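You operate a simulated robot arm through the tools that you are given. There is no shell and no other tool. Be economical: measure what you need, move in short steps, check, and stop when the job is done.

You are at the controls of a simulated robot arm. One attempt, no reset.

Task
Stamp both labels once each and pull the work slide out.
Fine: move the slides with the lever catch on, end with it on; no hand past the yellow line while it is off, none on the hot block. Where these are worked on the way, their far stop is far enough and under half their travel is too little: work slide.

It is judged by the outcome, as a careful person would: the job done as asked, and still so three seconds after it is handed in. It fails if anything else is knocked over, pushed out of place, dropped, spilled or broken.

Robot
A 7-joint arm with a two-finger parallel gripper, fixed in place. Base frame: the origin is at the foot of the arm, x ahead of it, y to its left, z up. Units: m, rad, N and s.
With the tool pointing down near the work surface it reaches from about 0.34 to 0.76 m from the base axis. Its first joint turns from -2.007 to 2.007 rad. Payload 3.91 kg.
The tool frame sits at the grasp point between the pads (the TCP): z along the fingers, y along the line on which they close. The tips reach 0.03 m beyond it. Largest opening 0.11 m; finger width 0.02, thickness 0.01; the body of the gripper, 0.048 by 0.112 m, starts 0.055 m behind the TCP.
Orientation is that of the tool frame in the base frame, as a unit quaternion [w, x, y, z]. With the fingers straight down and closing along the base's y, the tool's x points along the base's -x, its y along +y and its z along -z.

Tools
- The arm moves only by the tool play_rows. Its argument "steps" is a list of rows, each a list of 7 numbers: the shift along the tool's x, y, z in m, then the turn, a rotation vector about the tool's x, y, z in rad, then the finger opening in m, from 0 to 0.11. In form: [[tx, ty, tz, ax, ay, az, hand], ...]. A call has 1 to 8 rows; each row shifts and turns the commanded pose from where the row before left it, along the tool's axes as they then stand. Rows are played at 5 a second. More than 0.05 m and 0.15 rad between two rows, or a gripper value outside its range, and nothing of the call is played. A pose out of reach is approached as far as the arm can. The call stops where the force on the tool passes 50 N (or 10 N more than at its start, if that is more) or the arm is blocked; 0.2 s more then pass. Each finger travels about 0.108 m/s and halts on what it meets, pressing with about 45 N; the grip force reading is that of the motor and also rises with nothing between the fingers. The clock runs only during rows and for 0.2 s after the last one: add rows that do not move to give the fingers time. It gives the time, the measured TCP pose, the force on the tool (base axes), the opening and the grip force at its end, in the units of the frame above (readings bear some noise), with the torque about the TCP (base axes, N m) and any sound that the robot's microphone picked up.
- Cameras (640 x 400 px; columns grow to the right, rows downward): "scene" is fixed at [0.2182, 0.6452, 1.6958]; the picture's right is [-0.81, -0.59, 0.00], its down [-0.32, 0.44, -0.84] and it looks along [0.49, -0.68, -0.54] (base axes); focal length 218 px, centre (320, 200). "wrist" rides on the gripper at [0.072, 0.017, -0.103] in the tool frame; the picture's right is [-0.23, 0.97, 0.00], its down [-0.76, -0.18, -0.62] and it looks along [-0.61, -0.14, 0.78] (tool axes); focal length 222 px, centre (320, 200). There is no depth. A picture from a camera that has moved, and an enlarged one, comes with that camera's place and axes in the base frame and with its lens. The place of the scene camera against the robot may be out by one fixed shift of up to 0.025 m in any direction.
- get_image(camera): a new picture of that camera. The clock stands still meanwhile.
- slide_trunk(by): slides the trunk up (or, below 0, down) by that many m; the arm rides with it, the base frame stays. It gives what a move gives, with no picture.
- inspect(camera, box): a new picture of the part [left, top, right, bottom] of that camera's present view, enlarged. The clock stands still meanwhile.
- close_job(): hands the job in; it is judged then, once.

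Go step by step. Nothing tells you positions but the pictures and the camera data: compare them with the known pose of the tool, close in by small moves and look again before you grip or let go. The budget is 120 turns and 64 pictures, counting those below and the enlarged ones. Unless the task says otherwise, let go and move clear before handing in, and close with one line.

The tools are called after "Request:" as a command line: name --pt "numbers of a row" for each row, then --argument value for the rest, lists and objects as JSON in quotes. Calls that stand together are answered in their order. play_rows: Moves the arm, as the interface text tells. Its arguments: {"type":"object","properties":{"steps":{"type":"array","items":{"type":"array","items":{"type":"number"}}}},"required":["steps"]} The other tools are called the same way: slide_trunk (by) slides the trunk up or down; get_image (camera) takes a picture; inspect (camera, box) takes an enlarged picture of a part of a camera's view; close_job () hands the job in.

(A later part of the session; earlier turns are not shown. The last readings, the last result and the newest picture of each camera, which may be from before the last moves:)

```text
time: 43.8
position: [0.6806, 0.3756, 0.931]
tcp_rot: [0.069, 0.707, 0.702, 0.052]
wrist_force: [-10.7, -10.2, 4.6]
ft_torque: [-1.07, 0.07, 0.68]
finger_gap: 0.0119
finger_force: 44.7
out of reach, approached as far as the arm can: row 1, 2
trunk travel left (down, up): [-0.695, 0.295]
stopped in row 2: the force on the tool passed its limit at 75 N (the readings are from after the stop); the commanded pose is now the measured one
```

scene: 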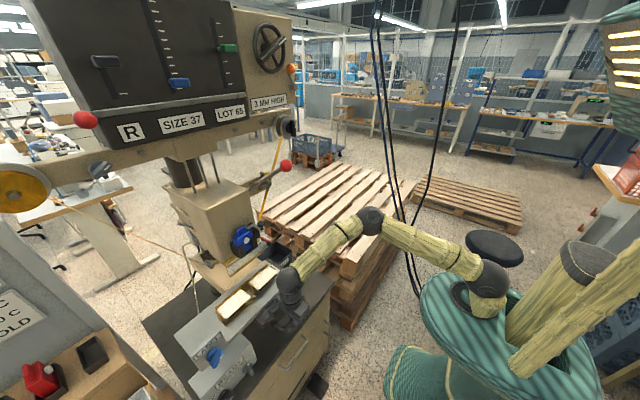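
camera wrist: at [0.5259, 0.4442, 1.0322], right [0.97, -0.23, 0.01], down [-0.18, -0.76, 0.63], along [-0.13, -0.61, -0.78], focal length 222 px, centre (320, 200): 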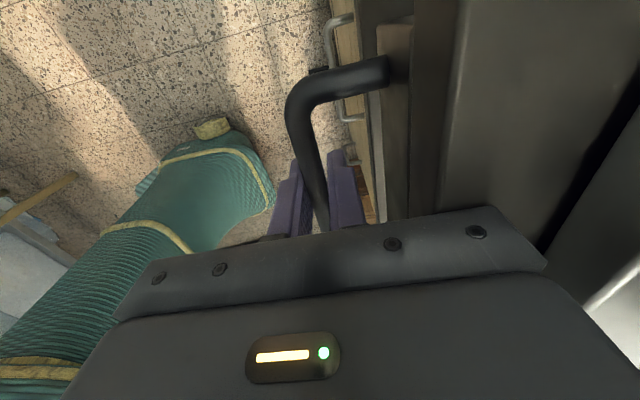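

Request:
play_rows --pt "0 0 0 -0.1 0 0 0" --pt "0 0 0 -0.1 0 0 0"

Request:
play_rows --pt "0 0.005 0.002 0 0 0 0" --pt "0 0.005 0.002 0 0 0 0"

Request:
inspect --camera "scene" --box '[160, 190, 340, 340]'

```text
time: 44.2
position: [0.6804, 0.3773, 0.9284]
tcp_rot: [0.085, 0.705, 0.702, 0.058]
wrist_force: [-23.9, -15.3, 11.8]
ft_torque: [-1.08, -0.05, 0.53]
finger_gap: 0.0116
finger_force: 44.8
out of reach, approached as far as the arm can: row 1
trunk travel left (down, up): [-0.695, 0.295]
stopped in row 1: the force on the tool passed its limit at 66 N (the readings are from after the stop); the commanded pose is now the measured one
```

```text
time: 44.8
position: [0.6825, 0.3782, 0.928]
tcp_rot: [0.083, 0.704, 0.703, 0.061]
wrist_force: [-31.4, -7.5, 26.3]
ft_torque: [-0.18, -0.03, 0.65]
finger_gap: 0.012
finger_force: 45.2
out of reach, approached as far as the arm can: row 1, 2
trunk travel left (down, up): [-0.695, 0.295]
```

```text
2.67 times, centred on (250, 265) of scene
camera zoom: at [0.2182, 0.6452, 1.6958], right [-0.81, -0.59, 0.0], down [-0.32, 0.44, -0.84], along [0.49, -0.68, -0.54], focal length 580 px, centre (507, 27)
```

zoom: 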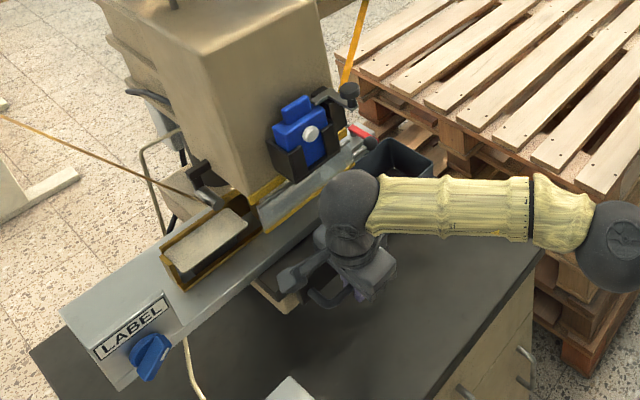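

The slide resists firmly at handle x≈0.682, about 0.17 m of travel, so I take that as the inner stop. Release and withdraw upward.

Request:
play_rows --pt "0 0 0 0 0 0 0.035" --pt "0 0 0 0 0 0 0.035" --pt "0 0 -0.04 0 0 0 0.035" --pt "0 0 -0.045 0 0 0 0.035" --pt "0 -0.045 0 0 0 0 0.035" --pt "0 -0.045 0 0 0 0 0.035" --pt "0 -0.045 0 0 0 0 0.035"

Request:
get_image --camera "scene"

```text
time: 46.4
position: [0.6252, 0.4524, 0.995]
tcp_rot: [0.084, 0.706, 0.701, 0.058]
wrist_force: [0.8, -0.1, -0.3]
ft_torque: [0.0, 0.01, 0.03]
finger_gap: 0.035
finger_force: 0.0
out of reach, approached as far as the arm can: row 3, 5, 6, 7
trunk travel left (down, up): [-0.695, 0.295]
```

```text
24 pictures are left
```

scene: 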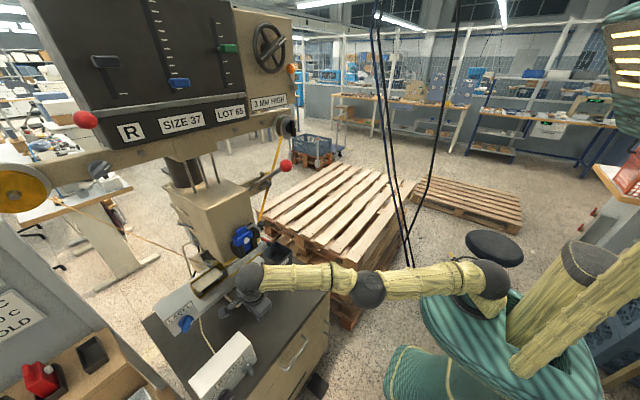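

Request:
play_rows --pt "-0.02 -0.03 -0.02 0 0 0 0.035" --pt "-0.02 -0.03 -0.02 0 0 0 0.035" --pt "-0.02 -0.03 -0.02 0 0 0 0.035" --pt "-0.02 -0.03 -0.02 0 0 0 0.035" --pt "-0.02 -0.03 -0.02 0 0 0 0.035"

```text
time: 47.6
position: [0.5787, 0.4677, 1.1022]
tcp_rot: [0.083, 0.705, 0.702, 0.058]
wrist_force: [0.3, -0.9, 0.5]
ft_torque: [-0.03, -0.04, 0.0]
finger_gap: 0.0348
finger_force: 0.1
out of reach, approached as far as the arm can: row 1, 2, 3, 4, 5
trunk travel left (down, up): [-0.695, 0.295]
```

Request:
play_rows --pt "0 -0.04 0 0 0 0 0.035" --pt "0 -0.04 0 0 0 0 0.035" --pt "-0.04 0 0 0 0 0 0.035" --pt "-0.04 0 0 0 0 0 0.035"

Request:
get_image --camera "wrist"

```text
time: 48.6
position: [0.5716, 0.4676, 1.1193]
tcp_rot: [0.083, 0.704, 0.703, 0.058]
wrist_force: [0.0, -0.6, -0.5]
ft_torque: [-0.01, -0.03, 0.02]
finger_gap: 0.035
finger_force: 0.1
out of reach, approached as far as the arm can: row 1, 2, 3, 4
trunk travel left (down, up): [-0.695, 0.295]
```

```text
23 pictures are left
camera wrist: at [0.5678, 0.5417, 1.2212], right [0.95, -0.23, 0.2], down [-0.3, -0.74, 0.6], along [0.01, -0.63, -0.77], focal length 222 px, centre (320, 200)
```

wrist: 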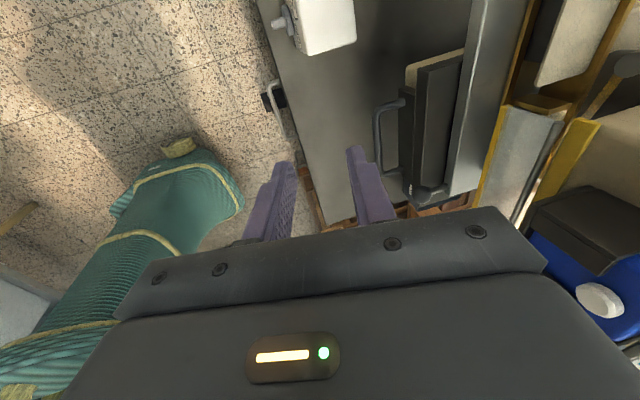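

Request:
play_rows --pt "0 0 0 0.1 0 0 0.035" --pt "0 0 0 0.1 0 0 0.035" --pt "0 -0.02 0 0 0 0 0.035"

```text
time: 49.4
position: [0.5411, 0.4545, 1.1191]
tcp_rot: [0.013, 0.71, 0.704, -0.013]
wrist_force: [-0.1, 0.1, -0.3]
ft_torque: [0.03, -0.01, -0.02]
finger_gap: 0.035
finger_force: 0.1
out of reach, approached as far as the arm can: row 1, 2, 3
trunk travel left (down, up): [-0.695, 0.295]
```

Request:
play_rows --pt "0 -0.03 0 0 0 0 0.035" --pt "-0.03 0 0 0 0 0 0.035" --pt "0 -0.03 0 0 0 0 0.035" --pt "-0.03 0 0 0 0 0 0.035" --pt "-0.03 0 0 0 0 0 0.035"

```text
time: 50.6
position: [0.549, 0.4289, 1.1563]
tcp_rot: [0.012, 0.711, 0.703, -0.012]
wrist_force: [1.0, 0.1, -0.8]
ft_torque: [0.04, -0.01, -0.02]
finger_gap: 0.0351
finger_force: 0.1
out of reach, approached as far as the arm can: row 1, 2, 3, 4, 5
trunk travel left (down, up): [-0.695, 0.295]
```

Request:
play_rows --pt "0 0 0.04 0 0 0 0.035" --pt "0 -0.04 0.02 0 0 0 0.035" --pt "0 -0.04 0 0 0 0 0.035"

Request:
get_image --camera "scene"

```text
time: 51.4
position: [0.5204, 0.4778, 1.1159]
tcp_rot: [0.013, 0.71, 0.704, -0.011]
wrist_force: [0.0, -0.6, 0.4]
ft_torque: [-0.02, -0.04, 0.01]
finger_gap: 0.035
finger_force: 0.1
out of reach, approached as far as the arm can: row 1, 2, 3
trunk travel left (down, up): [-0.695, 0.295]
```

```text
22 pictures are left
```

scene: 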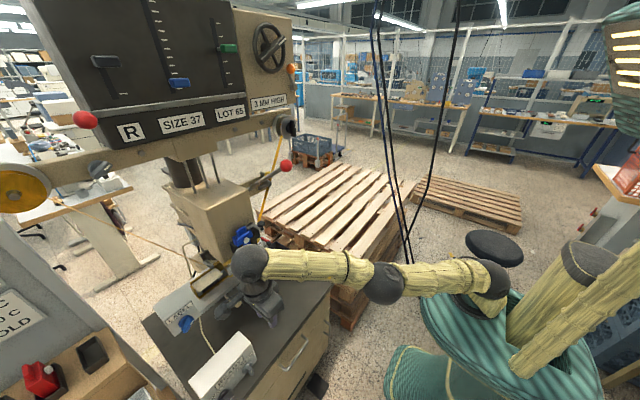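

Request:
play_rows --pt "0 0 0 0 0 -0.15 0.035" --pt "0 0 0 0 0 -0.15 0.035" --pt "0 0 0 0 0 -0.15 0.035" --pt "0 0 0 0 0 -0.15 0.035"

```text
time: 52.4
position: [0.5199, 0.4807, 1.1184]
tcp_rot: [0.009, 0.47, 0.882, -0.015]
wrist_force: [0.7, -0.2, -0.4]
ft_torque: [-0.02, 0.02, -0.03]
finger_gap: 0.0349
finger_force: 0.1
trunk travel left (down, up): [-0.695, 0.295]
```

Reach is restored by turning back toward the starting orientation. Continue that and back off.

Request:
play_rows --pt "0 0 0 0 0 -0.15 0.035" --pt "0 0 0 0 0 -0.15 0.035" --pt "0 0 0 0 0 -0.15 0.035" --pt "0 0 0 0 0 -0.15 0.035" --pt "0 0 0 0 0 -0.15 0.035" --pt "0 0 0 0 0 -0.15 0.035" --pt "0 0 0 0 0 -0.07 0.035"

Request:
play_rows --pt "0.04 0 0 0 0 0 0" --pt "0.04 0 0 0 0 0 0" --pt "0.02 -0.04 0 0 0 0 0" --pt "0 -0.04 0 0 0 0 0" --pt "0 -0.04 0 0 0 0 0"

```text
time: 54.0
position: [0.5203, 0.4787, 1.1175]
tcp_rot: [0.0, 0.004, 1.0, -0.017]
wrist_force: [-0.9, -0.1, 0.1]
ft_torque: [-0.01, -0.04, 0.02]
finger_gap: 0.0352
finger_force: 0.0
trunk travel left (down, up): [-0.695, 0.295]
```

```text
time: 55.2
position: [0.5066, 0.4644, 1.1679]
tcp_rot: [0.0, 0.004, 1.0, -0.018]
wrist_force: [0.0, 0.0, -0.2]
ft_torque: [0.01, 0.03, -0.01]
finger_gap: 0.0002
finger_force: 38.3
out of reach, approached as far as the arm can: row 1, 2, 3, 4, 5
trunk travel left (down, up): [-0.695, 0.295]
```

Request:
play_rows --pt "0 0 -0.045 0 0 0 0" --pt "0 0 -0.045 0 0 0 0" --pt "0 0 -0.045 0 0 0 0" --pt "0 0 -0.045 0 0 0 0" --pt "0.03 0 0 0 0 0 0" --pt "0.03 0 0 0 0 0 0"

```text
time: 56.6
position: [0.4074, 0.436, 1.2648]
tcp_rot: [0.002, 0.006, 1.0, -0.016]
wrist_force: [0.0, -1.6, -0.3]
ft_torque: [0.0, -0.04, 0.03]
finger_gap: 0.0
finger_force: 38.1
out of reach, approached as far as the arm can: row 1, 2, 3, 4
trunk travel left (down, up): [-0.695, 0.295]
```

Free again. Now I move to the right and orient the tool horizontally, fingers closing vertically and the camera on the outer side, to take the yellow catch.

Request:
play_rows --pt "0 -0.045 0 0 0 0 0" --pt "0 -0.045 0 0 0 0 0" --pt "0 -0.045 0 0 0 0 0" --pt "0 -0.045 0 0 0 0 0" --pt "0 -0.045 0 0 0 0 0" --pt "0 -0.045 0 0 0 0 0" --pt "0 -0.045 0 0 0 0 0"

Request:
play_rows --pt "0 0 0 0 -0.15 0 0" --pt "0 0 0 0 -0.15 0 0" --pt "0 0 0 0 -0.15 0 0" --pt "0 0 0 0 -0.15 0 0" --pt "0 0 0 0 -0.15 0 0" --pt "0 0 0 0 -0.15 0 0" --pt "0 0 0 0 -0.15 0 0" --pt "0 0 0 0 -0.15 0 0"

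Request:
play_rows --pt "0 0 0 0 -0.15 0 0" --pt "0 0 0 0 -0.15 0 0" --pt "0 0 0 0 -0.071 0 0"

Request:
play_rows --pt "0 0 0 0 0 -0.15 0" --pt "0 0 0 0 0 -0.15 0" --pt "0 0 0 0 0 -0.15 0" --pt "0 0 0 0 0 -0.15 0" --pt "0 0 0 0 0 -0.15 0" --pt "0 0 0 0 0 -0.15 0" --pt "0 0 0 0 0 -0.15 0" --pt "0 0 0 0 0 -0.15 0"

Request:
play_rows --pt "0 0 0 0 0 -0.15 0" --pt "0 0 0 0 0 -0.15 0" --pt "0 0 0 0 0 -0.071 0.06" --pt "0 0 0 0 -0.12 0 0.06" --pt "0 0 0 0 -0.12 0 0.06" --pt "0 0 0 0 -0.12 0 0.06"

Request:
get_image --camera "wrist"

```text
time: 58.2
position: [0.4049, 0.1203, 1.2781]
tcp_rot: [0.001, 0.005, 1.0, -0.017]
wrist_force: [-0.5, -0.7, 0.3]
ft_torque: [0.05, 0.01, 0.03]
finger_gap: 0.0
finger_force: 37.8
trunk travel left (down, up): [-0.695, 0.295]
```

```text
time: 60.0
position: [0.4052, 0.123, 1.2751]
tcp_rot: [0.565, -0.005, 0.825, -0.017]
wrist_force: [0.3, -0.1, 1.5]
ft_torque: [-0.05, 0.0, 0.02]
finger_gap: 0.0001
finger_force: 37.5
trunk travel left (down, up): [-0.695, 0.295]
```

```text
time: 60.8
position: [0.4232, 0.1404, 1.2962]
tcp_rot: [0.708, -0.009, 0.706, -0.015]
wrist_force: [0.5, 1.0, -0.8]
ft_torque: [0.0, 0.02, 0.01]
finger_gap: 0.0
finger_force: 37.7
out of reach, approached as far as the arm can: row 2, 3
trunk travel left (down, up): [-0.695, 0.295]
```

```text
time: 62.6
position: [0.4234, 0.1391, 1.2968]
tcp_rot: [0.575, -0.406, 0.578, -0.412]
wrist_force: [-0.1, -0.1, -0.4]
ft_torque: [0.01, -0.02, 0.0]
finger_gap: 0.0
finger_force: 37.2
trunk travel left (down, up): [-0.695, 0.295]
```

```text
time: 64.0
position: [0.4355, 0.1459, 1.3101]
tcp_rot: [-0.57, 0.59, -0.397, 0.412]
wrist_force: [0.1, 0.3, -0.5]
ft_torque: [0.01, 0.02, 0.05]
finger_gap: 0.0602
finger_force: 0.1
out of reach, approached as far as the arm can: row 4, 5
trunk travel left (down, up): [-0.695, 0.295]
```

```text
21 pictures are left
camera wrist: at [0.3619, 0.0398, 1.2956], right [-0.08, 0.18, -0.98], down [-0.85, 0.51, 0.16], along [0.53, 0.84, 0.11], focal length 222 px, centre (320, 200)
```

wrist: 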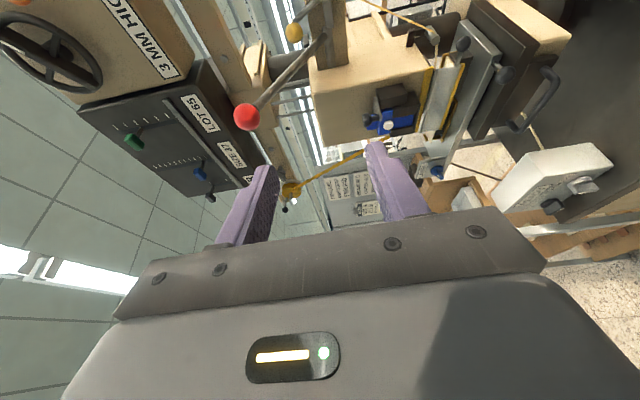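

Yellow ball is confirmed at (0.774, 0.191, 1.333). I'll line up on it along the finger direction and approach to within a few cm.

Request:
play_rows --pt "0.04 -0.0125 0 0 0 0 0.045" --pt "0.036 -0.0125 0 0 0 0 0.045" --pt "0 0 0.045 0 0 0 0.045" --pt "0 0 0.045 0 0 0 0.045" --pt "0 0 0.045 0 0 0 0.045" --pt "0 0 0.045 0 0 0 0.045" --pt "0 0 0.045 0 0 0 0.045"

Request:
get_image --camera "wrist"

```text
time: 65.6
position: [0.6724, 0.1556, 1.3335]
tcp_rot: [-0.569, 0.59, -0.397, 0.413]
wrist_force: [-0.2, 0.4, -0.8]
ft_torque: [-0.01, 0.02, -0.03]
finger_gap: 0.0451
finger_force: 0.0
trunk travel left (down, up): [-0.695, 0.295]
```

```text
20 pictures are left
camera wrist: at [0.5996, 0.05, 1.3199], right [-0.08, 0.18, -0.98], down [-0.85, 0.51, 0.16], along [0.53, 0.84, 0.11], focal length 222 px, centre (320, 200)
```

wrist: 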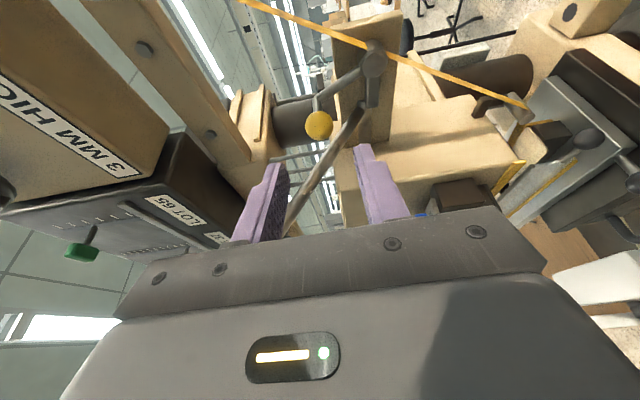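

Request:
play_rows --pt "0.003 0 0.03 0 0 0 0.045" --pt "0 0 0.03 0 0 0 0.045" --pt "0 0 0.03 0 0 0 0.045"

Request:
inspect --camera "wrist" --box '[200, 20, 460, 240]'

```text
time: 66.4
position: [0.7594, 0.1833, 1.3324]
tcp_rot: [-0.569, 0.589, -0.399, 0.412]
wrist_force: [0.4, 0.4, -0.6]
ft_torque: [-0.01, 0.03, -0.01]
finger_gap: 0.0448
finger_force: 0.1
trunk travel left (down, up): [-0.695, 0.295]
```

```text
1.82 times, centred on (330, 130) of wrist
camera zoom: at [0.6853, 0.0757, 1.3184], right [-0.08, 0.18, -0.98], down [-0.85, 0.51, 0.16], along [0.53, 0.84, 0.11], focal length 404 px, centre (302, 327)
```

zoom: 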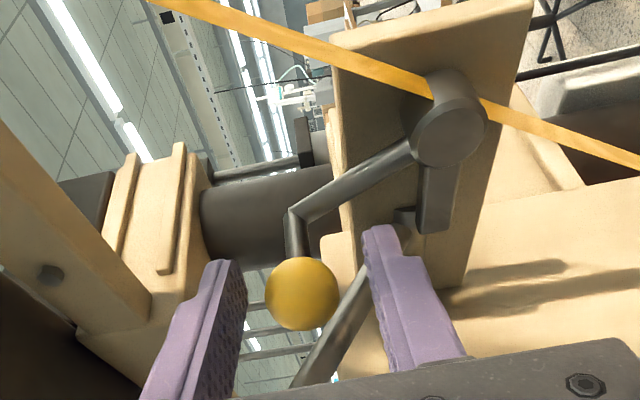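

Fingers straddle the yellow ball. Close and swing it toward −y along its arc.

Request:
play_rows --pt "0 0 0 0 0 0 0.02" --pt "0 0 0 0 0 0 0.02" --pt "0 0 0 0 0 0 0.02"

Request:
play_rows --pt "0.0068 -0.003 -0.0025 0 0 0 0.02" --pt "0.0068 -0.003 -0.0025 0 0 0 0.02" --pt "0.0078 -0.0011 -0.0028 0 0 0 0.02" --pt "0.0078 -0.0011 -0.0028 0 0 0 0.02"

```text
time: 67.2
position: [0.756, 0.1798, 1.3339]
tcp_rot: [-0.57, 0.588, -0.398, 0.413]
wrist_force: [1.0, -2.0, 4.8]
ft_torque: [-0.09, -0.11, -0.26]
finger_gap: 0.0269
finger_force: 44.9
trunk travel left (down, up): [-0.695, 0.295]
```

```text
time: 68.2
position: [0.7566, 0.1483, 1.3407]
tcp_rot: [-0.569, 0.589, -0.399, 0.413]
wrist_force: [0.9, -0.9, -0.8]
ft_torque: [0.01, -0.03, 0.0]
finger_gap: 0.0202
finger_force: 0.1
trunk travel left (down, up): [-0.695, 0.295]
```

Request:
inspect --camera "wrist" --box '[200, 20, 460, 240]'

```text
1.82 times, centred on (330, 130) of wrist
camera zoom: at [0.6832, 0.0423, 1.3266], right [-0.08, 0.18, -0.98], down [-0.85, 0.51, 0.16], along [0.53, 0.84, 0.11], focal length 404 px, centre (302, 327)
```

zoom: 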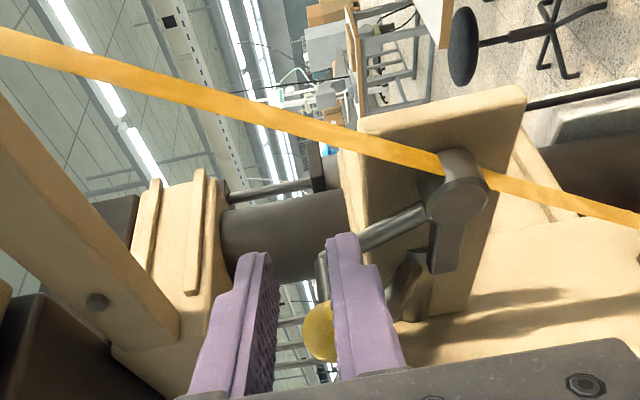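

The ball slipped out because the grip was too shallow. I'll back off, realign and take it deeper.

Request:
play_rows --pt "0 0 -0.03 0 0 0 0.045" --pt "-0.035 0.003 0 0 0 0 0.045" --pt "0 0 0.03 0 0 0 0.045" --pt "0 0 0.017 0 0 0 0.045" --pt "0 0 0.01 0 0 0 0.045"

Request:
play_rows --pt "0 0 0 0 0 0 0.0" --pt "0 0 0 0 0 0 0.0" --pt "0 0 0 0 0 0 0.0"

```text
time: 69.4
position: [0.7712, 0.1912, 1.336]
tcp_rot: [-0.57, 0.59, -0.398, 0.411]
wrist_force: [0.7, 0.8, 0.5]
ft_torque: [-0.01, 0.01, 0.0]
finger_gap: 0.045
finger_force: 0.1
trunk travel left (down, up): [-0.695, 0.295]
```

```text
time: 70.2
position: [0.7702, 0.1907, 1.3338]
tcp_rot: [-0.569, 0.59, -0.399, 0.411]
wrist_force: [-11.3, -3.4, -17.0]
ft_torque: [0.02, 0.08, 0.1]
finger_gap: 0.0273
finger_force: 45.0
trunk travel left (down, up): [-0.695, 0.295]
```

Request:
play_rows --pt "0 0.0015 0 0 0 0 0.0" --pt "0.005 -0.002 -0.0018 0 0 0 0.0" --pt "0.005 -0.002 -0.0018 0 0 0 0.0"

```text
time: 71.0
position: [0.7708, 0.183, 1.3378]
tcp_rot: [-0.569, 0.591, -0.398, 0.411]
wrist_force: [-9.5, 3.6, -21.5]
ft_torque: [0.3, 0.15, 0.69]
finger_gap: 0.0276
finger_force: 45.2
trunk travel left (down, up): [-0.695, 0.295]
```

Request:
play_rows --pt "0.005 0.001 -0.0018 0 0 0 0.0" --pt "0.005 0.0 -0.0018 0 0 0 0.0" --pt "0.005 0.0 -0.0018 0 0 0 0.0"

```text
time: 71.8
position: [0.7714, 0.1662, 1.3398]
tcp_rot: [-0.571, 0.588, -0.397, 0.413]
wrist_force: [1.4, 6.2, -5.0]
ft_torque: [0.31, 0.11, 0.27]
finger_gap: 0.0274
finger_force: 44.7
trunk travel left (down, up): [-0.695, 0.295]
```

It's swinging. Continue along the arc until its stop.

Request:
play_rows --pt "0.006 0.0 -0.0022 0 0 0 0.0" --pt "0.006 0.001 -0.0022 0 0 0 0.0" --pt "0.006 0.0015 -0.0022 0 0 0 0.0" --pt "0.006 0.002 -0.0022 0 0 0 0.0"

Request:
play_rows --pt "0.005 0.003 -0.0018 0 0 0 0.0" --pt "0.005 0.004 -0.0018 0 0 0 0.0"

Request:
inspect --camera "wrist" --box '[200, 20, 460, 240]'

```text
time: 72.8
position: [0.77, 0.1392, 1.3366]
tcp_rot: [-0.57, 0.587, -0.398, 0.414]
wrist_force: [12.1, 0.3, 14.3]
ft_torque: [0.54, 0.1, -0.12]
finger_gap: 0.0271
finger_force: 45.5
trunk travel left (down, up): [-0.695, 0.295]
```

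```text
time: 73.4
position: [0.77, 0.1303, 1.3338]
tcp_rot: [-0.573, 0.586, -0.395, 0.414]
wrist_force: [22.6, 5.5, 33.1]
ft_torque: [0.6, -0.02, -1.0]
finger_gap: 0.0272
finger_force: 45.2
trunk travel left (down, up): [-0.695, 0.295]
```

```text
1.82 times, centred on (330, 130) of wrist
camera zoom: at [0.697, 0.0239, 1.3188], right [-0.07, 0.18, -0.98], down [-0.85, 0.5, 0.15], along [0.52, 0.84, 0.12], focal length 404 px, centre (302, 327)
```

zoom: 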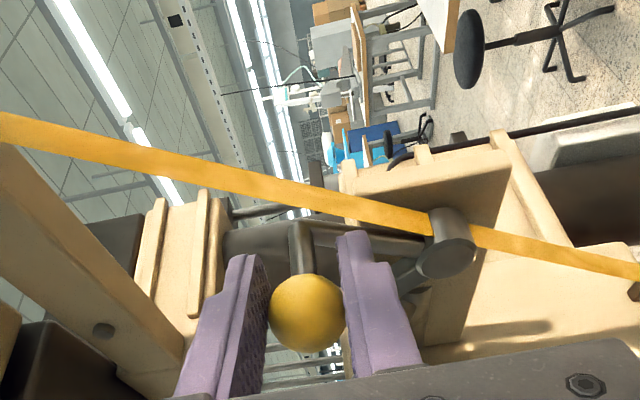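

Request:
play_rows --pt "0.005 0.0 -0.0022 0 0 0 0.0" --pt "0.005 0.002 -0.0022 0 0 0 0.0" --pt "0.004 0.003 -0.0022 0 0 0 0.0"

```text
time: 74.0
position: [0.7693, 0.129, 1.3344]
tcp_rot: [-0.579, 0.587, -0.388, 0.412]
wrist_force: [9.0, 8.8, 5.7]
ft_torque: [0.03, 0.2, 1.03]
finger_gap: 0.0271
finger_force: 45.2
trunk travel left (down, up): [-0.695, 0.295]
stopped in row 3: the force on the tool passed its limit at 50 N (the readings are from after the stop); the commanded pose is now the measured one
```

The catch has reached its stop on the off side. Release, back out and look.

Request:
play_rows --pt "0 0 0 0 0 0 0.05" --pt "0 0 0 0 0 0 0.05" --pt "0 0 -0.04 0 0 0 0.05" --pt "0 0 -0.04 0 0 0 0.05" --pt "0 0 -0.04 0 0 0 0.05" --pt "0 0 -0.03 0 0 0 0.0"

Request:
get_image --camera "wrist"

```text
time: 75.4
position: [0.6261, 0.0716, 1.3333]
tcp_rot: [-0.577, 0.587, -0.391, 0.413]
wrist_force: [0.3, 1.1, -0.4]
ft_torque: [0.01, 0.0, -0.03]
finger_gap: 0.0
finger_force: 34.2
trunk travel left (down, up): [-0.695, 0.295]
```

```text
16 pictures are left
camera wrist: at [0.5548, -0.0346, 1.3179], right [-0.06, 0.18, -0.98], down [-0.86, 0.5, 0.15], along [0.51, 0.85, 0.13], focal length 222 px, centre (320, 200)
```

wrist: 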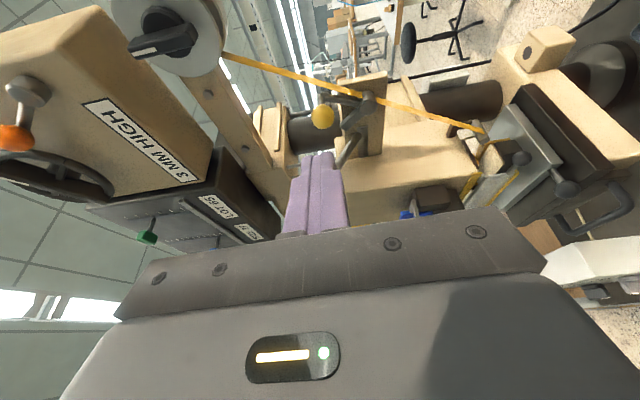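

The catch stays off at y≈0.14. Next: raise and place the closed fingers over the red lever ball.

Request:
slide_trunk --by 0.14

Request:
play_rows --pt "-0.045 0 0.01 0 0 0 0" --pt "-0.045 0 0.015 0 0 0 0" --pt "-0.045 0 0.015 0 0 0 0" --pt "-0.007 0 0.02 0 0 0 0"

Request:
get_image --camera "wrist"

```text
time: 77.1
position: [0.6282, 0.0727, 1.4726]
tcp_rot: [-0.577, 0.586, -0.392, 0.413]
wrist_force: [0.1, 0.2, 0.5]
ft_torque: [-0.04, 0.02, 0.01]
finger_gap: 0.0002
finger_force: 37.9
trunk travel left (down, up): [-0.835, 0.155]
```

```text
time: 78.1
position: [0.6349, 0.225, 1.4668]
tcp_rot: [-0.576, 0.587, -0.392, 0.413]
wrist_force: [0.6, 0.2, 0.5]
ft_torque: [-0.03, 0.01, 0.02]
finger_gap: 0.0001
finger_force: 38.2
trunk travel left (down, up): [-0.835, 0.155]
```

```text
15 pictures are left
camera wrist: at [0.5629, 0.118, 1.4518], right [-0.06, 0.18, -0.98], down [-0.85, 0.5, 0.15], along [0.52, 0.85, 0.13], focal length 222 px, centre (320, 200)
```

wrist: 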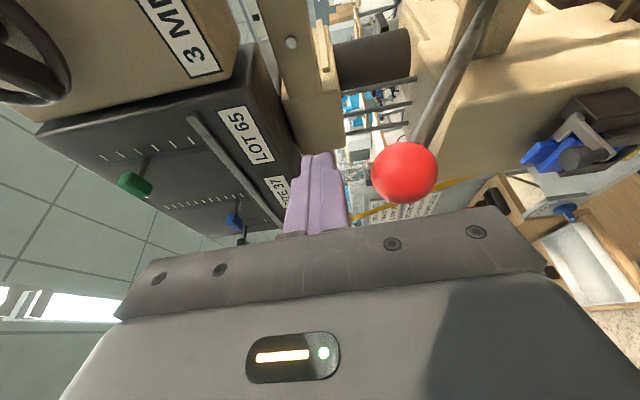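

Fingertips are above the ball. Now push the lever down along its arc.

Request:
play_rows --pt "-0.0035 0.035 -0.0094 0 0 0 0" --pt "-0.0035 0.018 -0.0094 0 0 0 0" --pt "-0.0032 0.019 -0.0084 0 0 0 0" --pt "-0.0021 0.02 -0.0056 0 0 0 0"

Request:
inspect --camera "scene" --box '[160, 120, 340, 320]'

```text
time: 79.1
position: [0.599, 0.2242, 1.3761]
tcp_rot: [-0.577, 0.587, -0.392, 0.412]
wrist_force: [-2.6, -1.3, 4.6]
ft_torque: [0.04, -0.03, 0.02]
finger_gap: 0.0
finger_force: 37.1
trunk travel left (down, up): [-0.835, 0.155]
```

```text
2.00 times, centred on (250, 220) of scene
camera zoom: at [0.2182, 0.6452, 1.6958], right [-0.81, -0.59, 0.0], down [-0.32, 0.44, -0.84], along [0.49, -0.68, -0.54], focal length 435 px, centre (460, 160)
```

zoom: 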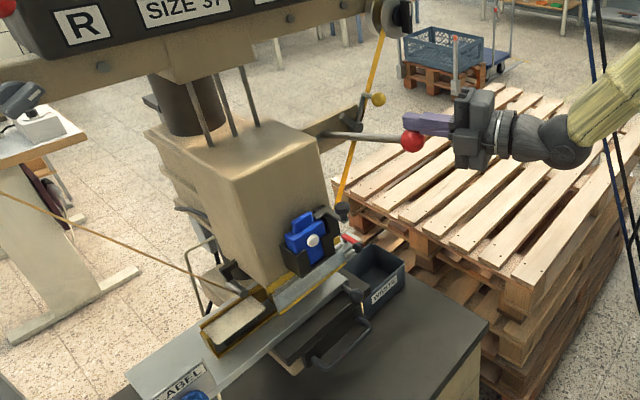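

The lever moves with light force and the head is descending. Keep pushing.

Request:
play_rows --pt "-0.0016 0.02 -0.0042 0 0 0 0" --pt "-0.0009 0.02 -0.0023 0 0 0 0" --pt "0 0.02 0 0 0 0 0" --pt "0.0007 0.018 0.002 0 0 0 0" --pt "0.0007 0.016 0.003 0 0 0 0"

Request:
inspect --camera "scene" --box '[160, 120, 340, 320]'

```text
time: 80.3
position: [0.6006, 0.22, 1.2856]
tcp_rot: [-0.577, 0.586, -0.391, 0.414]
wrist_force: [0.7, -1.3, 5.2]
ft_torque: [0.06, 0.02, -0.05]
finger_gap: 0.0001
finger_force: 37.9
trunk travel left (down, up): [-0.835, 0.155]
```

```text
2.00 times, centred on (250, 220) of scene
camera zoom: at [0.2182, 0.6452, 1.6958], right [-0.81, -0.59, 0.0], down [-0.32, 0.44, -0.84], along [0.49, -0.68, -0.54], focal length 435 px, centre (460, 160)
```

zoom: 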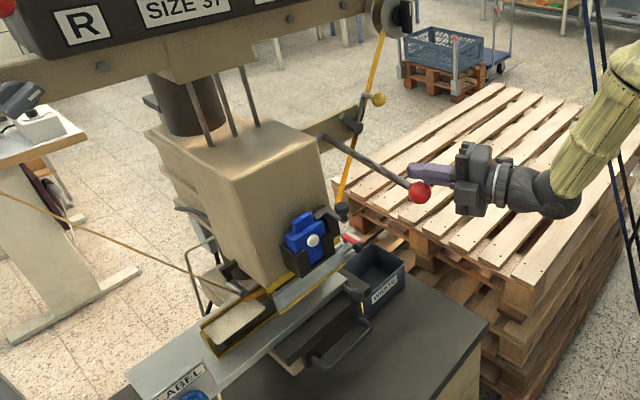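

Request:
play_rows --pt "0.0016 0.02 0.0045 0 0 0 0" --pt "0.0024 0.019 0.0065 0 0 0 0" --pt "0.003 0.018 0.0084 0 0 0 0" --pt "0.0035 0.017 0.0095 0 0 0 0"

```text
time: 81.3
position: [0.6266, 0.2164, 1.2251]
tcp_rot: [0.588, -0.574, 0.384, -0.421]
wrist_force: [-23.2, -15.1, 25.1]
ft_torque: [0.29, -0.38, 0.16]
finger_gap: 0.0
finger_force: 37.6
trunk travel left (down, up): [-0.835, 0.155]
stopped in row 4: the force on the tool passed its limit at 51 N (the readings are from after the stop); the commanded pose is now the measured one
```

Request:
inspect --camera "scene" --box '[160, 120, 340, 320]'

```text
2.00 times, centred on (250, 220) of scene
camera zoom: at [0.2182, 0.6452, 1.6958], right [-0.81, -0.59, 0.0], down [-0.32, 0.44, -0.84], along [0.49, -0.68, -0.54], focal length 435 px, centre (460, 160)
```

zoom: 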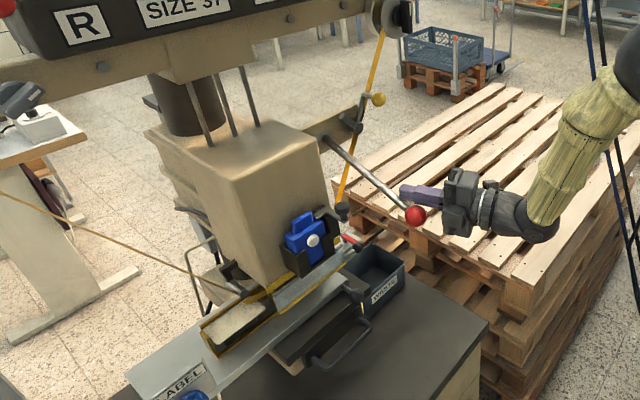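

Request:
play_rows --pt "0 0.006 0 0 0 0 0" --pt "0 0.006 0 0 0 0 0" --pt "0.0017 0.006 0.004 0 0 0 0"

```text
time: 81.8
position: [0.6293, 0.2155, 1.226]
tcp_rot: [0.593, -0.568, 0.381, -0.425]
wrist_force: [-28.4, -13.9, 23.7]
ft_torque: [0.3, -0.31, 0.21]
finger_gap: 0.0
finger_force: 37.3
trunk travel left (down, up): [-0.835, 0.155]
stopped in row 2: the force on the tool passed its limit at 52 N (the readings are from after the stop); the commanded pose is now the measured one
```

Request:
play_rows --pt "-0.005 -0.004 -0.014 0 0 0 0" --pt "0 0.006 0 0 0 0 0" --pt "0 0.006 0 0 0 0 0" --pt "0 0.006 0 0 0 0 0" --pt "0 0.006 0 0 0 0 0"

```text
time: 82.4
position: [0.6244, 0.2111, 1.2258]
tcp_rot: [0.592, -0.562, 0.382, -0.433]
wrist_force: [0.0, -13.5, 13.9]
ft_torque: [0.02, -0.13, 0.04]
finger_gap: 0.0001
finger_force: 37.3
trunk travel left (down, up): [-0.835, 0.155]
stopped in row 3: the force on the tool passed its limit at 52 N (the readings are from after the stop); the commanded pose is now the measured one
```

End of stroke reached. Let the lever rise slowly by raising the fingers.

Request:
play_rows --pt "0 0 0 0 0 0 0" --pt "0 -0.02 -0.01 0 0 0 0" --pt "0 -0.03 -0.008 0 0 0 0" --pt "0 -0.03 0 0 0 0 0" --pt "0 -0.03 0 0 0 0 0" --pt "0 -0.03 0 0 0 0 0" --pt "0 -0.03 0 0 0 0 0" --pt "0 -0.03 0.01 0 0 0 0"

Request:
inspect --camera "scene" --box '[160, 120, 340, 320]'

```text
time: 84.2
position: [0.6015, 0.2165, 1.4211]
tcp_rot: [0.592, -0.567, 0.382, -0.428]
wrist_force: [-1.0, -2.3, 4.0]
ft_torque: [0.07, -0.09, -0.06]
finger_gap: 0.0
finger_force: 37.8
trunk travel left (down, up): [-0.835, 0.155]
```

```text
2.00 times, centred on (250, 220) of scene
camera zoom: at [0.2182, 0.6452, 1.6958], right [-0.81, -0.59, 0.0], down [-0.32, 0.44, -0.84], along [0.49, -0.68, -0.54], focal length 435 px, centre (460, 160)
```

zoom: 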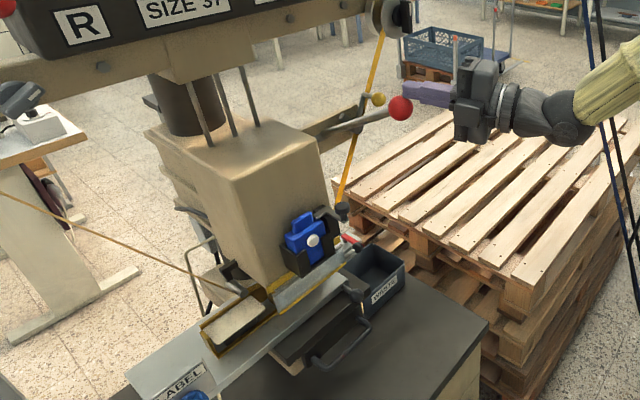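

The lever springs back up. Now raise clear, move to the right, straighten the tool and come down to push the catch back on.

Request:
play_rows --pt "0 -0.03 -0.01 0 0 0 0" --pt "0 -0.025 0 -0.065 0 0 0" --pt "0.045 0 -0.01 0 0 0 0" --pt "0.045 0 0 0 0 0 0" --pt "0.045 0 -0.01 0 0.12 0 0" --pt "0 0 0 0 0.12 0 0" --pt "0 0 0 0 0.12 0 0"

Request:
slide_trunk --by -0.14

```text
time: 85.8
position: [0.6154, 0.0795, 1.4793]
tcp_rot: [-0.492, 0.501, -0.492, 0.514]
wrist_force: [0.2, 0.2, -0.2]
ft_torque: [0.03, -0.03, 0.03]
finger_gap: 0.0
finger_force: 37.5
trunk travel left (down, up): [-0.835, 0.155]
```

```text
time: 87.5
position: [0.6155, 0.0781, 1.3392]
tcp_rot: [-0.493, 0.502, -0.492, 0.513]
wrist_force: [0.0, -0.7, 0.2]
ft_torque: [0.01, 0.01, 0.0]
finger_gap: 0.0001
finger_force: 37.6
trunk travel left (down, up): [-0.695, 0.295]
```

Request:
play_rows --pt "0 0.001 0.045 0 0 0 0" --pt "0 0 0.045 0 0 0 0" --pt "0 0 0.045 0 0 0 0" --pt "-0.02 0 0 0 0 0 0" --pt "-0.015 0 0 0 0 0 0"

Request:
play_rows --pt "-0.01 0 0 0 0 0 0" --pt "-0.01 0 0 0 0 0 0" --pt "-0.01 0 0 0 0 0 0" --pt "-0.01 0 0 0 0 0 0" --pt "-0.008 0 0 0 0 0 0" --pt "-0.006 0 0 0 0 0 0" --pt "-0.006 0 0 0 0 0 0"

Request:
get_image --camera "wrist"

```text
time: 88.7
position: [0.7509, 0.1121, 1.3391]
tcp_rot: [-0.492, 0.502, -0.492, 0.513]
wrist_force: [0.5, 0.5, -0.5]
ft_torque: [-0.02, -0.02, -0.02]
finger_gap: 0.0
finger_force: 37.4
trunk travel left (down, up): [-0.695, 0.295]
```

```text
time: 90.3
position: [0.75, 0.1725, 1.339]
tcp_rot: [-0.493, 0.501, -0.492, 0.514]
wrist_force: [0.5, 0.2, -0.2]
ft_torque: [-0.03, 0.0, 0.02]
finger_gap: 0.0
finger_force: 37.6
trunk travel left (down, up): [-0.695, 0.295]
```

```text
10 pictures are left
camera wrist: at [0.645, 0.0986, 1.3221], right [0.02, 0.2, -0.98], down [-0.62, 0.77, 0.15], along [0.79, 0.6, 0.13], focal length 222 px, centre (320, 200)
```

wrist: 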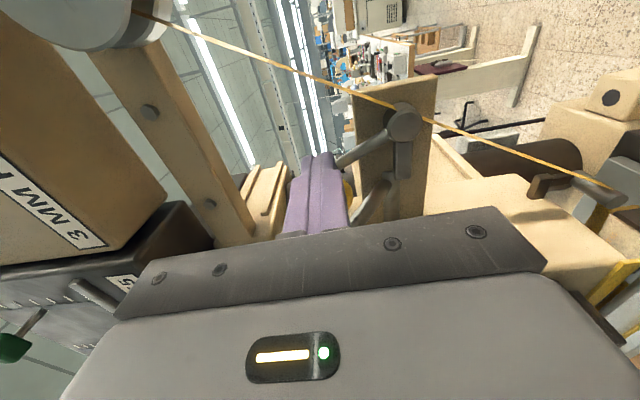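

Request:
play_rows --pt "-0.004 0 0 0 0 0 0" --pt "-0.004 0 0 0 0 0 0" --pt "-0.004 0 0 0 0 0 0"

```text
time: 91.1
position: [0.7521, 0.1754, 1.3381]
tcp_rot: [-0.492, 0.498, -0.495, 0.515]
wrist_force: [-5.2, -24.3, -2.3]
ft_torque: [-0.07, 0.13, -0.54]
finger_gap: 0.0002
finger_force: 37.6
trunk travel left (down, up): [-0.695, 0.295]
```

The catch is back at its on stop. Next, shift the grey cross slide. I'll back off, lower the trunk and come up on the left side of its ball knob, now near (0.715, 0.306, 1.005).

Request:
play_rows --pt "0.012 0 0 0 0 0 0" --pt "0 0 -0.045 0 0 0 0" --pt "0 0 -0.045 0 0 0 0" --pt "0 0 -0.045 0 0 0 0" --pt "0 0 -0.045 0 0 0 0"

Request:
slide_trunk --by -0.326

Request:
get_image --camera "wrist"

```text
time: 92.3
position: [0.5721, 0.1749, 1.3354]
tcp_rot: [-0.493, 0.501, -0.492, 0.514]
wrist_force: [0.1, -1.1, -1.2]
ft_torque: [0.02, 0.0, 0.0]
finger_gap: 0.0001
finger_force: 38.2
trunk travel left (down, up): [-0.695, 0.295]
```

```text
time: 95.5
position: [0.5732, 0.1751, 1.0099]
tcp_rot: [-0.492, 0.501, -0.492, 0.514]
wrist_force: [0.7, 0.8, -0.6]
ft_torque: [0.04, 0.03, 0.02]
finger_gap: 0.0
finger_force: 37.8
trunk travel left (down, up): [-0.369, 0.621]
```

```text
9 pictures are left
camera wrist: at [0.4682, 0.1018, 0.9929], right [0.01, 0.2, -0.98], down [-0.62, 0.77, 0.15], along [0.79, 0.6, 0.13], focal length 222 px, centre (320, 200)
```

wrist: 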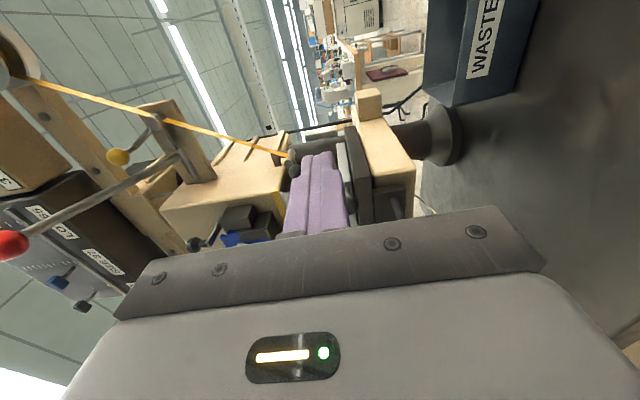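

Catch ball sits at y≈0.192 again, so it is on. The waste bin top is well below the plate. Next: go to the left of the knob.

Request:
play_rows --pt "-0.045 0 0 0 0 0 0" --pt "-0.045 0 0 0 0 0 0" --pt "-0.045 0 0 0 0 0 0" --pt "-0.035 0 0 0 0 0 0" --pt "0 -0.002 0.04 0 0 0 0" --pt "0 0 0.03 0 0 0 0"

Request:
get_image --camera "wrist"

```text
time: 96.9
position: [0.6457, 0.3457, 1.0072]
tcp_rot: [-0.493, 0.502, -0.491, 0.513]
wrist_force: [0.5, 0.5, 0.6]
ft_torque: [0.02, -0.03, -0.02]
finger_gap: 0.0001
finger_force: 37.9
trunk travel left (down, up): [-0.369, 0.621]
```

```text
8 pictures are left
camera wrist: at [0.5408, 0.2726, 0.9906], right [0.01, 0.2, -0.98], down [-0.62, 0.77, 0.15], along [0.79, 0.6, 0.13], focal length 222 px, centre (320, 200)
```

wrist: 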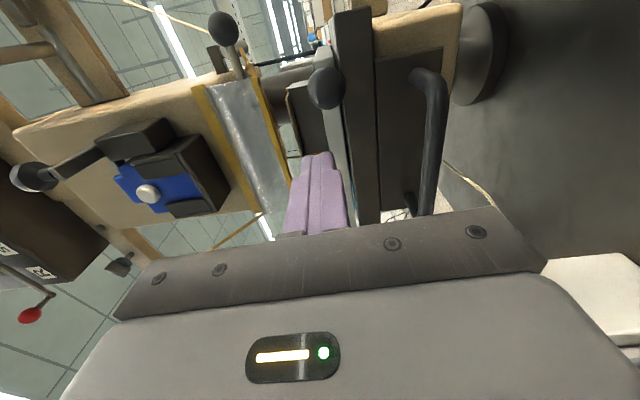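

Request:
play_rows --pt "0 0.004 0.03 0 0 0 0" --pt "0 0 0.024 0 0 0 0" --pt "0.015 0 0 0 0 0 0" --pt "0.01 0 0 0 0 0 0" --pt "0.01 0 0 0 0 0 0"

```text
time: 98.1
position: [0.6997, 0.3049, 1.0041]
tcp_rot: [-0.489, 0.5, -0.495, 0.516]
wrist_force: [-0.5, 0.9, -0.5]
ft_torque: [0.03, -0.04, -0.04]
finger_gap: 0.0001
finger_force: 37.7
trunk travel left (down, up): [-0.369, 0.621]
```

Request:
play_rows --pt "0.015 0 0 0 0 0 0" --pt "0.015 0 0 0 0 0 0" --pt "0.015 0 0 0 0 0 0" --pt "0.015 0 0 0 0 0 0" --pt "0.01 0 0 0 0 0 0"

Request:
inspect --camera "scene" --box '[140, 180, 340, 340]'

```text
time: 99.3
position: [0.6987, 0.2373, 1.0072]
tcp_rot: [-0.493, 0.501, -0.491, 0.515]
wrist_force: [1.1, 1.1, -1.2]
ft_torque: [0.04, 0.06, 0.08]
finger_gap: 0.0
finger_force: 37.3
trunk travel left (down, up): [-0.369, 0.621]
```

```text
2.50 times, centred on (240, 260) of scene
camera zoom: at [0.2182, 0.6452, 1.6958], right [-0.81, -0.59, 0.0], down [-0.32, 0.44, -0.84], along [0.49, -0.68, -0.54], focal length 544 px, centre (520, 50)
```

zoom: 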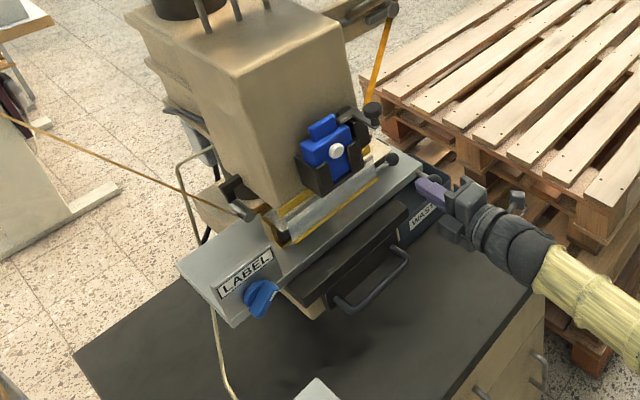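

Request:
play_rows --pt "0.01 0.003 0 0 0 0 0" --pt "0.01 0 0 0 0 0 0" --pt "0.008 0 0 0 0 0 0" --pt "0.006 0 0 0 0 0 0"

```text
time: 100.3
position: [0.6977, 0.2135, 1.0027]
tcp_rot: [-0.494, 0.506, -0.489, 0.511]
wrist_force: [2.6, 26.8, -2.7]
ft_torque: [0.13, 0.07, 0.5]
finger_gap: 0.0003
finger_force: 37.7
trunk travel left (down, up): [-0.369, 0.621]
```

The cross slide is at its other stop (~0.12 m, matching the label spacing). Next: back out, rise to the catch, yaw in and take it again.

Request:
play_rows --pt "-0.008 0 0 0 0 0 0" --pt "0 0 -0.045 0 0 0 0" --pt "0 0 -0.045 0 0 0 0" --pt "0 0 -0.04 0 0 0 0" --pt "0.045 0 0 0 0 0 0" --pt "0.045 0 0 0 0 0 0" --pt "0.018 0 0 0 0 0 0"

Request:
slide_trunk --by 0.331

Request:
play_rows --pt "0 0 0 0 -0.12 0 0.045" --pt "0 0 0 0 -0.12 0 0.045" --pt "0 0 0 0 -0.12 0 0.045" --pt "0 0 0 0 0 0 0.045"

```text
time: 101.5
position: [0.5642, 0.2121, 1.0035]
tcp_rot: [-0.502, 0.515, -0.476, 0.506]
wrist_force: [1.8, 15.1, -4.3]
ft_torque: [0.13, 0.04, 0.29]
finger_gap: 0.0001
finger_force: 37.8
trunk travel left (down, up): [-0.369, 0.621]
stopped in row 5: the force on the tool passed its limit at 66 N (the readings are from after the stop); the commanded pose is now the measured one
```

```text
time: 104.7
position: [0.5655, 0.2063, 1.3367]
tcp_rot: [-0.5, 0.511, -0.48, 0.508]
wrist_force: [0.4, -0.3, -0.8]
ft_torque: [0.0, 0.02, -0.01]
finger_gap: 0.0
finger_force: 37.2
trunk travel left (down, up): [-0.7, 0.29]
```

```text
time: 105.7
position: [0.5661, 0.2062, 1.3366]
tcp_rot: [-0.578, 0.594, -0.382, 0.408]
wrist_force: [-0.5, 0.8, 0.0]
ft_torque: [-0.03, 0.0, 0.02]
finger_gap: 0.0452
finger_force: 0.0
trunk travel left (down, up): [-0.7, 0.29]
```

Request:
get_image --camera "scene"

```text
6 pictures are left
```

scene: 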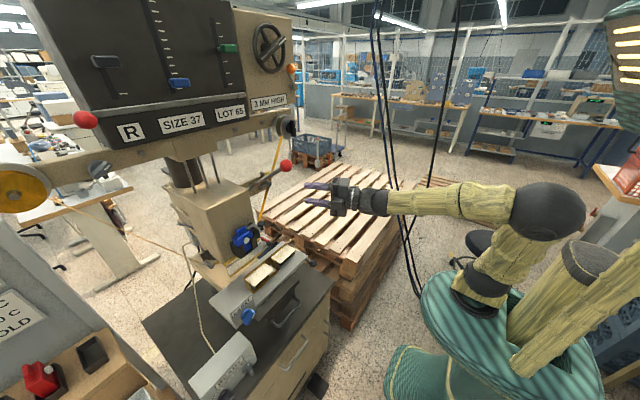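

The work slide got dragged back out with my retreat, because the finger was still pressing the knob. I'll zoom in to see where it is and whether the first label is printed.

Request:
inspect --camera "scene" --box '[200, 220, 320, 330]'

```text
3.64 times, centred on (260, 275) of scene
camera zoom: at [0.2182, 0.6452, 1.6958], right [-0.81, -0.59, 0.0], down [-0.32, 0.44, -0.84], along [0.49, -0.68, -0.54], focal length 792 px, centre (538, -73)
```

zoom: 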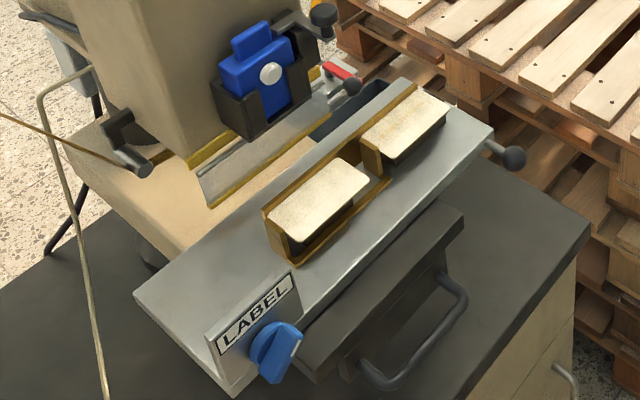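

Request:
inspect --camera "scene" --box '[247, 238, 301, 290]'

```text
7.69 times, centred on (274, 264) of scene
camera zoom: at [0.2182, 0.6452, 1.6958], right [-0.81, -0.59, 0.0], down [-0.32, 0.44, -0.84], along [0.49, -0.68, -0.54], focal length 1674 px, centre (674, -292)
```

zoom: 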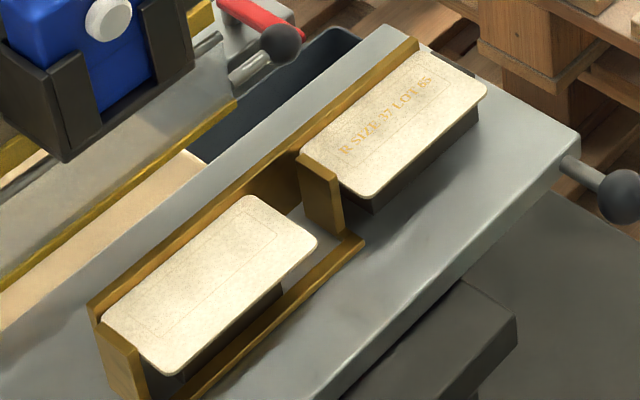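

The right label is printed ("R SIZE 37 LOT 65") and the left one, now lined up with the die, is still blank. I'll push the work slide back in against its front face, between the handle legs.

Request:
play_rows --pt "0 0 -0.03 0 0.12 0 0" --pt "0 0 -0.04 0 0.12 0 0" --pt "0 0 -0.03 0 0.12 0 0" --pt "-0.045 0 0 0 0 0 0" --pt "-0.045 0 0 0 0 0 0" --pt "-0.045 0 0 0 0 0 0" --pt "-0.045 0 0 0 0 0 0" --pt "0 0 0 0 0 0 0"

```text
time: 107.7
position: [0.4856, 0.3348, 1.3314]
tcp_rot: [-0.49, 0.497, -0.499, 0.514]
wrist_force: [-0.4, 0.0, 0.0]
ft_torque: [0.02, 0.03, 0.01]
finger_gap: 0.0
finger_force: 37.3
trunk travel left (down, up): [-0.7, 0.29]
stopped in row 8: the arm was blocked; the commanded pose is now the measured one
```

Request:
slide_trunk --by -0.363

Request:
play_rows --pt "-0.018 0 0 0 0 0 0" --pt "-0.018 0 0 0 0 0 0"

```text
time: 111.2
position: [0.4853, 0.3354, 0.9682]
tcp_rot: [-0.49, 0.496, -0.499, 0.515]
wrist_force: [0.2, -0.4, 0.8]
ft_torque: [0.02, -0.03, -0.01]
finger_gap: 0.0001
finger_force: 37.3
trunk travel left (down, up): [-0.337, 0.653]
```

```text
time: 111.8
position: [0.4845, 0.3726, 0.9681]
tcp_rot: [-0.491, 0.498, -0.497, 0.513]
wrist_force: [0.0, -0.5, 0.9]
ft_torque: [-0.01, 0.0, 0.0]
finger_gap: 0.0
finger_force: 37.9
trunk travel left (down, up): [-0.337, 0.653]
```

Request:
play_rows --pt "0 0 0.025 0 0 0 0" --pt "0 0 0.025 0 0 0 0" --pt "0 0 0.02 0 0 0 0" --pt "0 0 0.02 0 0 0 0" --pt "0 0 0.02 0 0 0 0" --pt "0 0 0.02 0 0 0 0" --pt "0 0 0.02 0 0 0 0" --pt "0 0 0.02 0 0 0 0"

Request:
play_rows --pt "0 0 0.01 0 0 0 0" --pt "0 0 0.01 0 0 0 0" --pt "0 0 0.006 0 0 0 0" --pt "0 0 0.006 0 0 0 0" --pt "0 0 0.006 0 0 0 0" --pt "0 0 0.006 0 0 0 0"

```text
time: 113.6
position: [0.6552, 0.366, 0.9682]
tcp_rot: [-0.49, 0.497, -0.498, 0.514]
wrist_force: [0.2, 0.3, 0.6]
ft_torque: [0.03, 0.02, 0.01]
finger_gap: 0.0
finger_force: 37.4
trunk travel left (down, up): [-0.337, 0.653]
```

```text
time: 115.0
position: [0.6895, 0.3668, 0.9686]
tcp_rot: [-0.489, 0.499, -0.498, 0.514]
wrist_force: [-34.5, -11.5, -6.5]
ft_torque: [0.03, 0.21, -0.05]
finger_gap: 0.0003
finger_force: 37.4
trunk travel left (down, up): [-0.337, 0.653]
stopped in row 6: the force on the tool passed its limit at 62 N (the readings are from after the stop); the commanded pose is now the measured one
```

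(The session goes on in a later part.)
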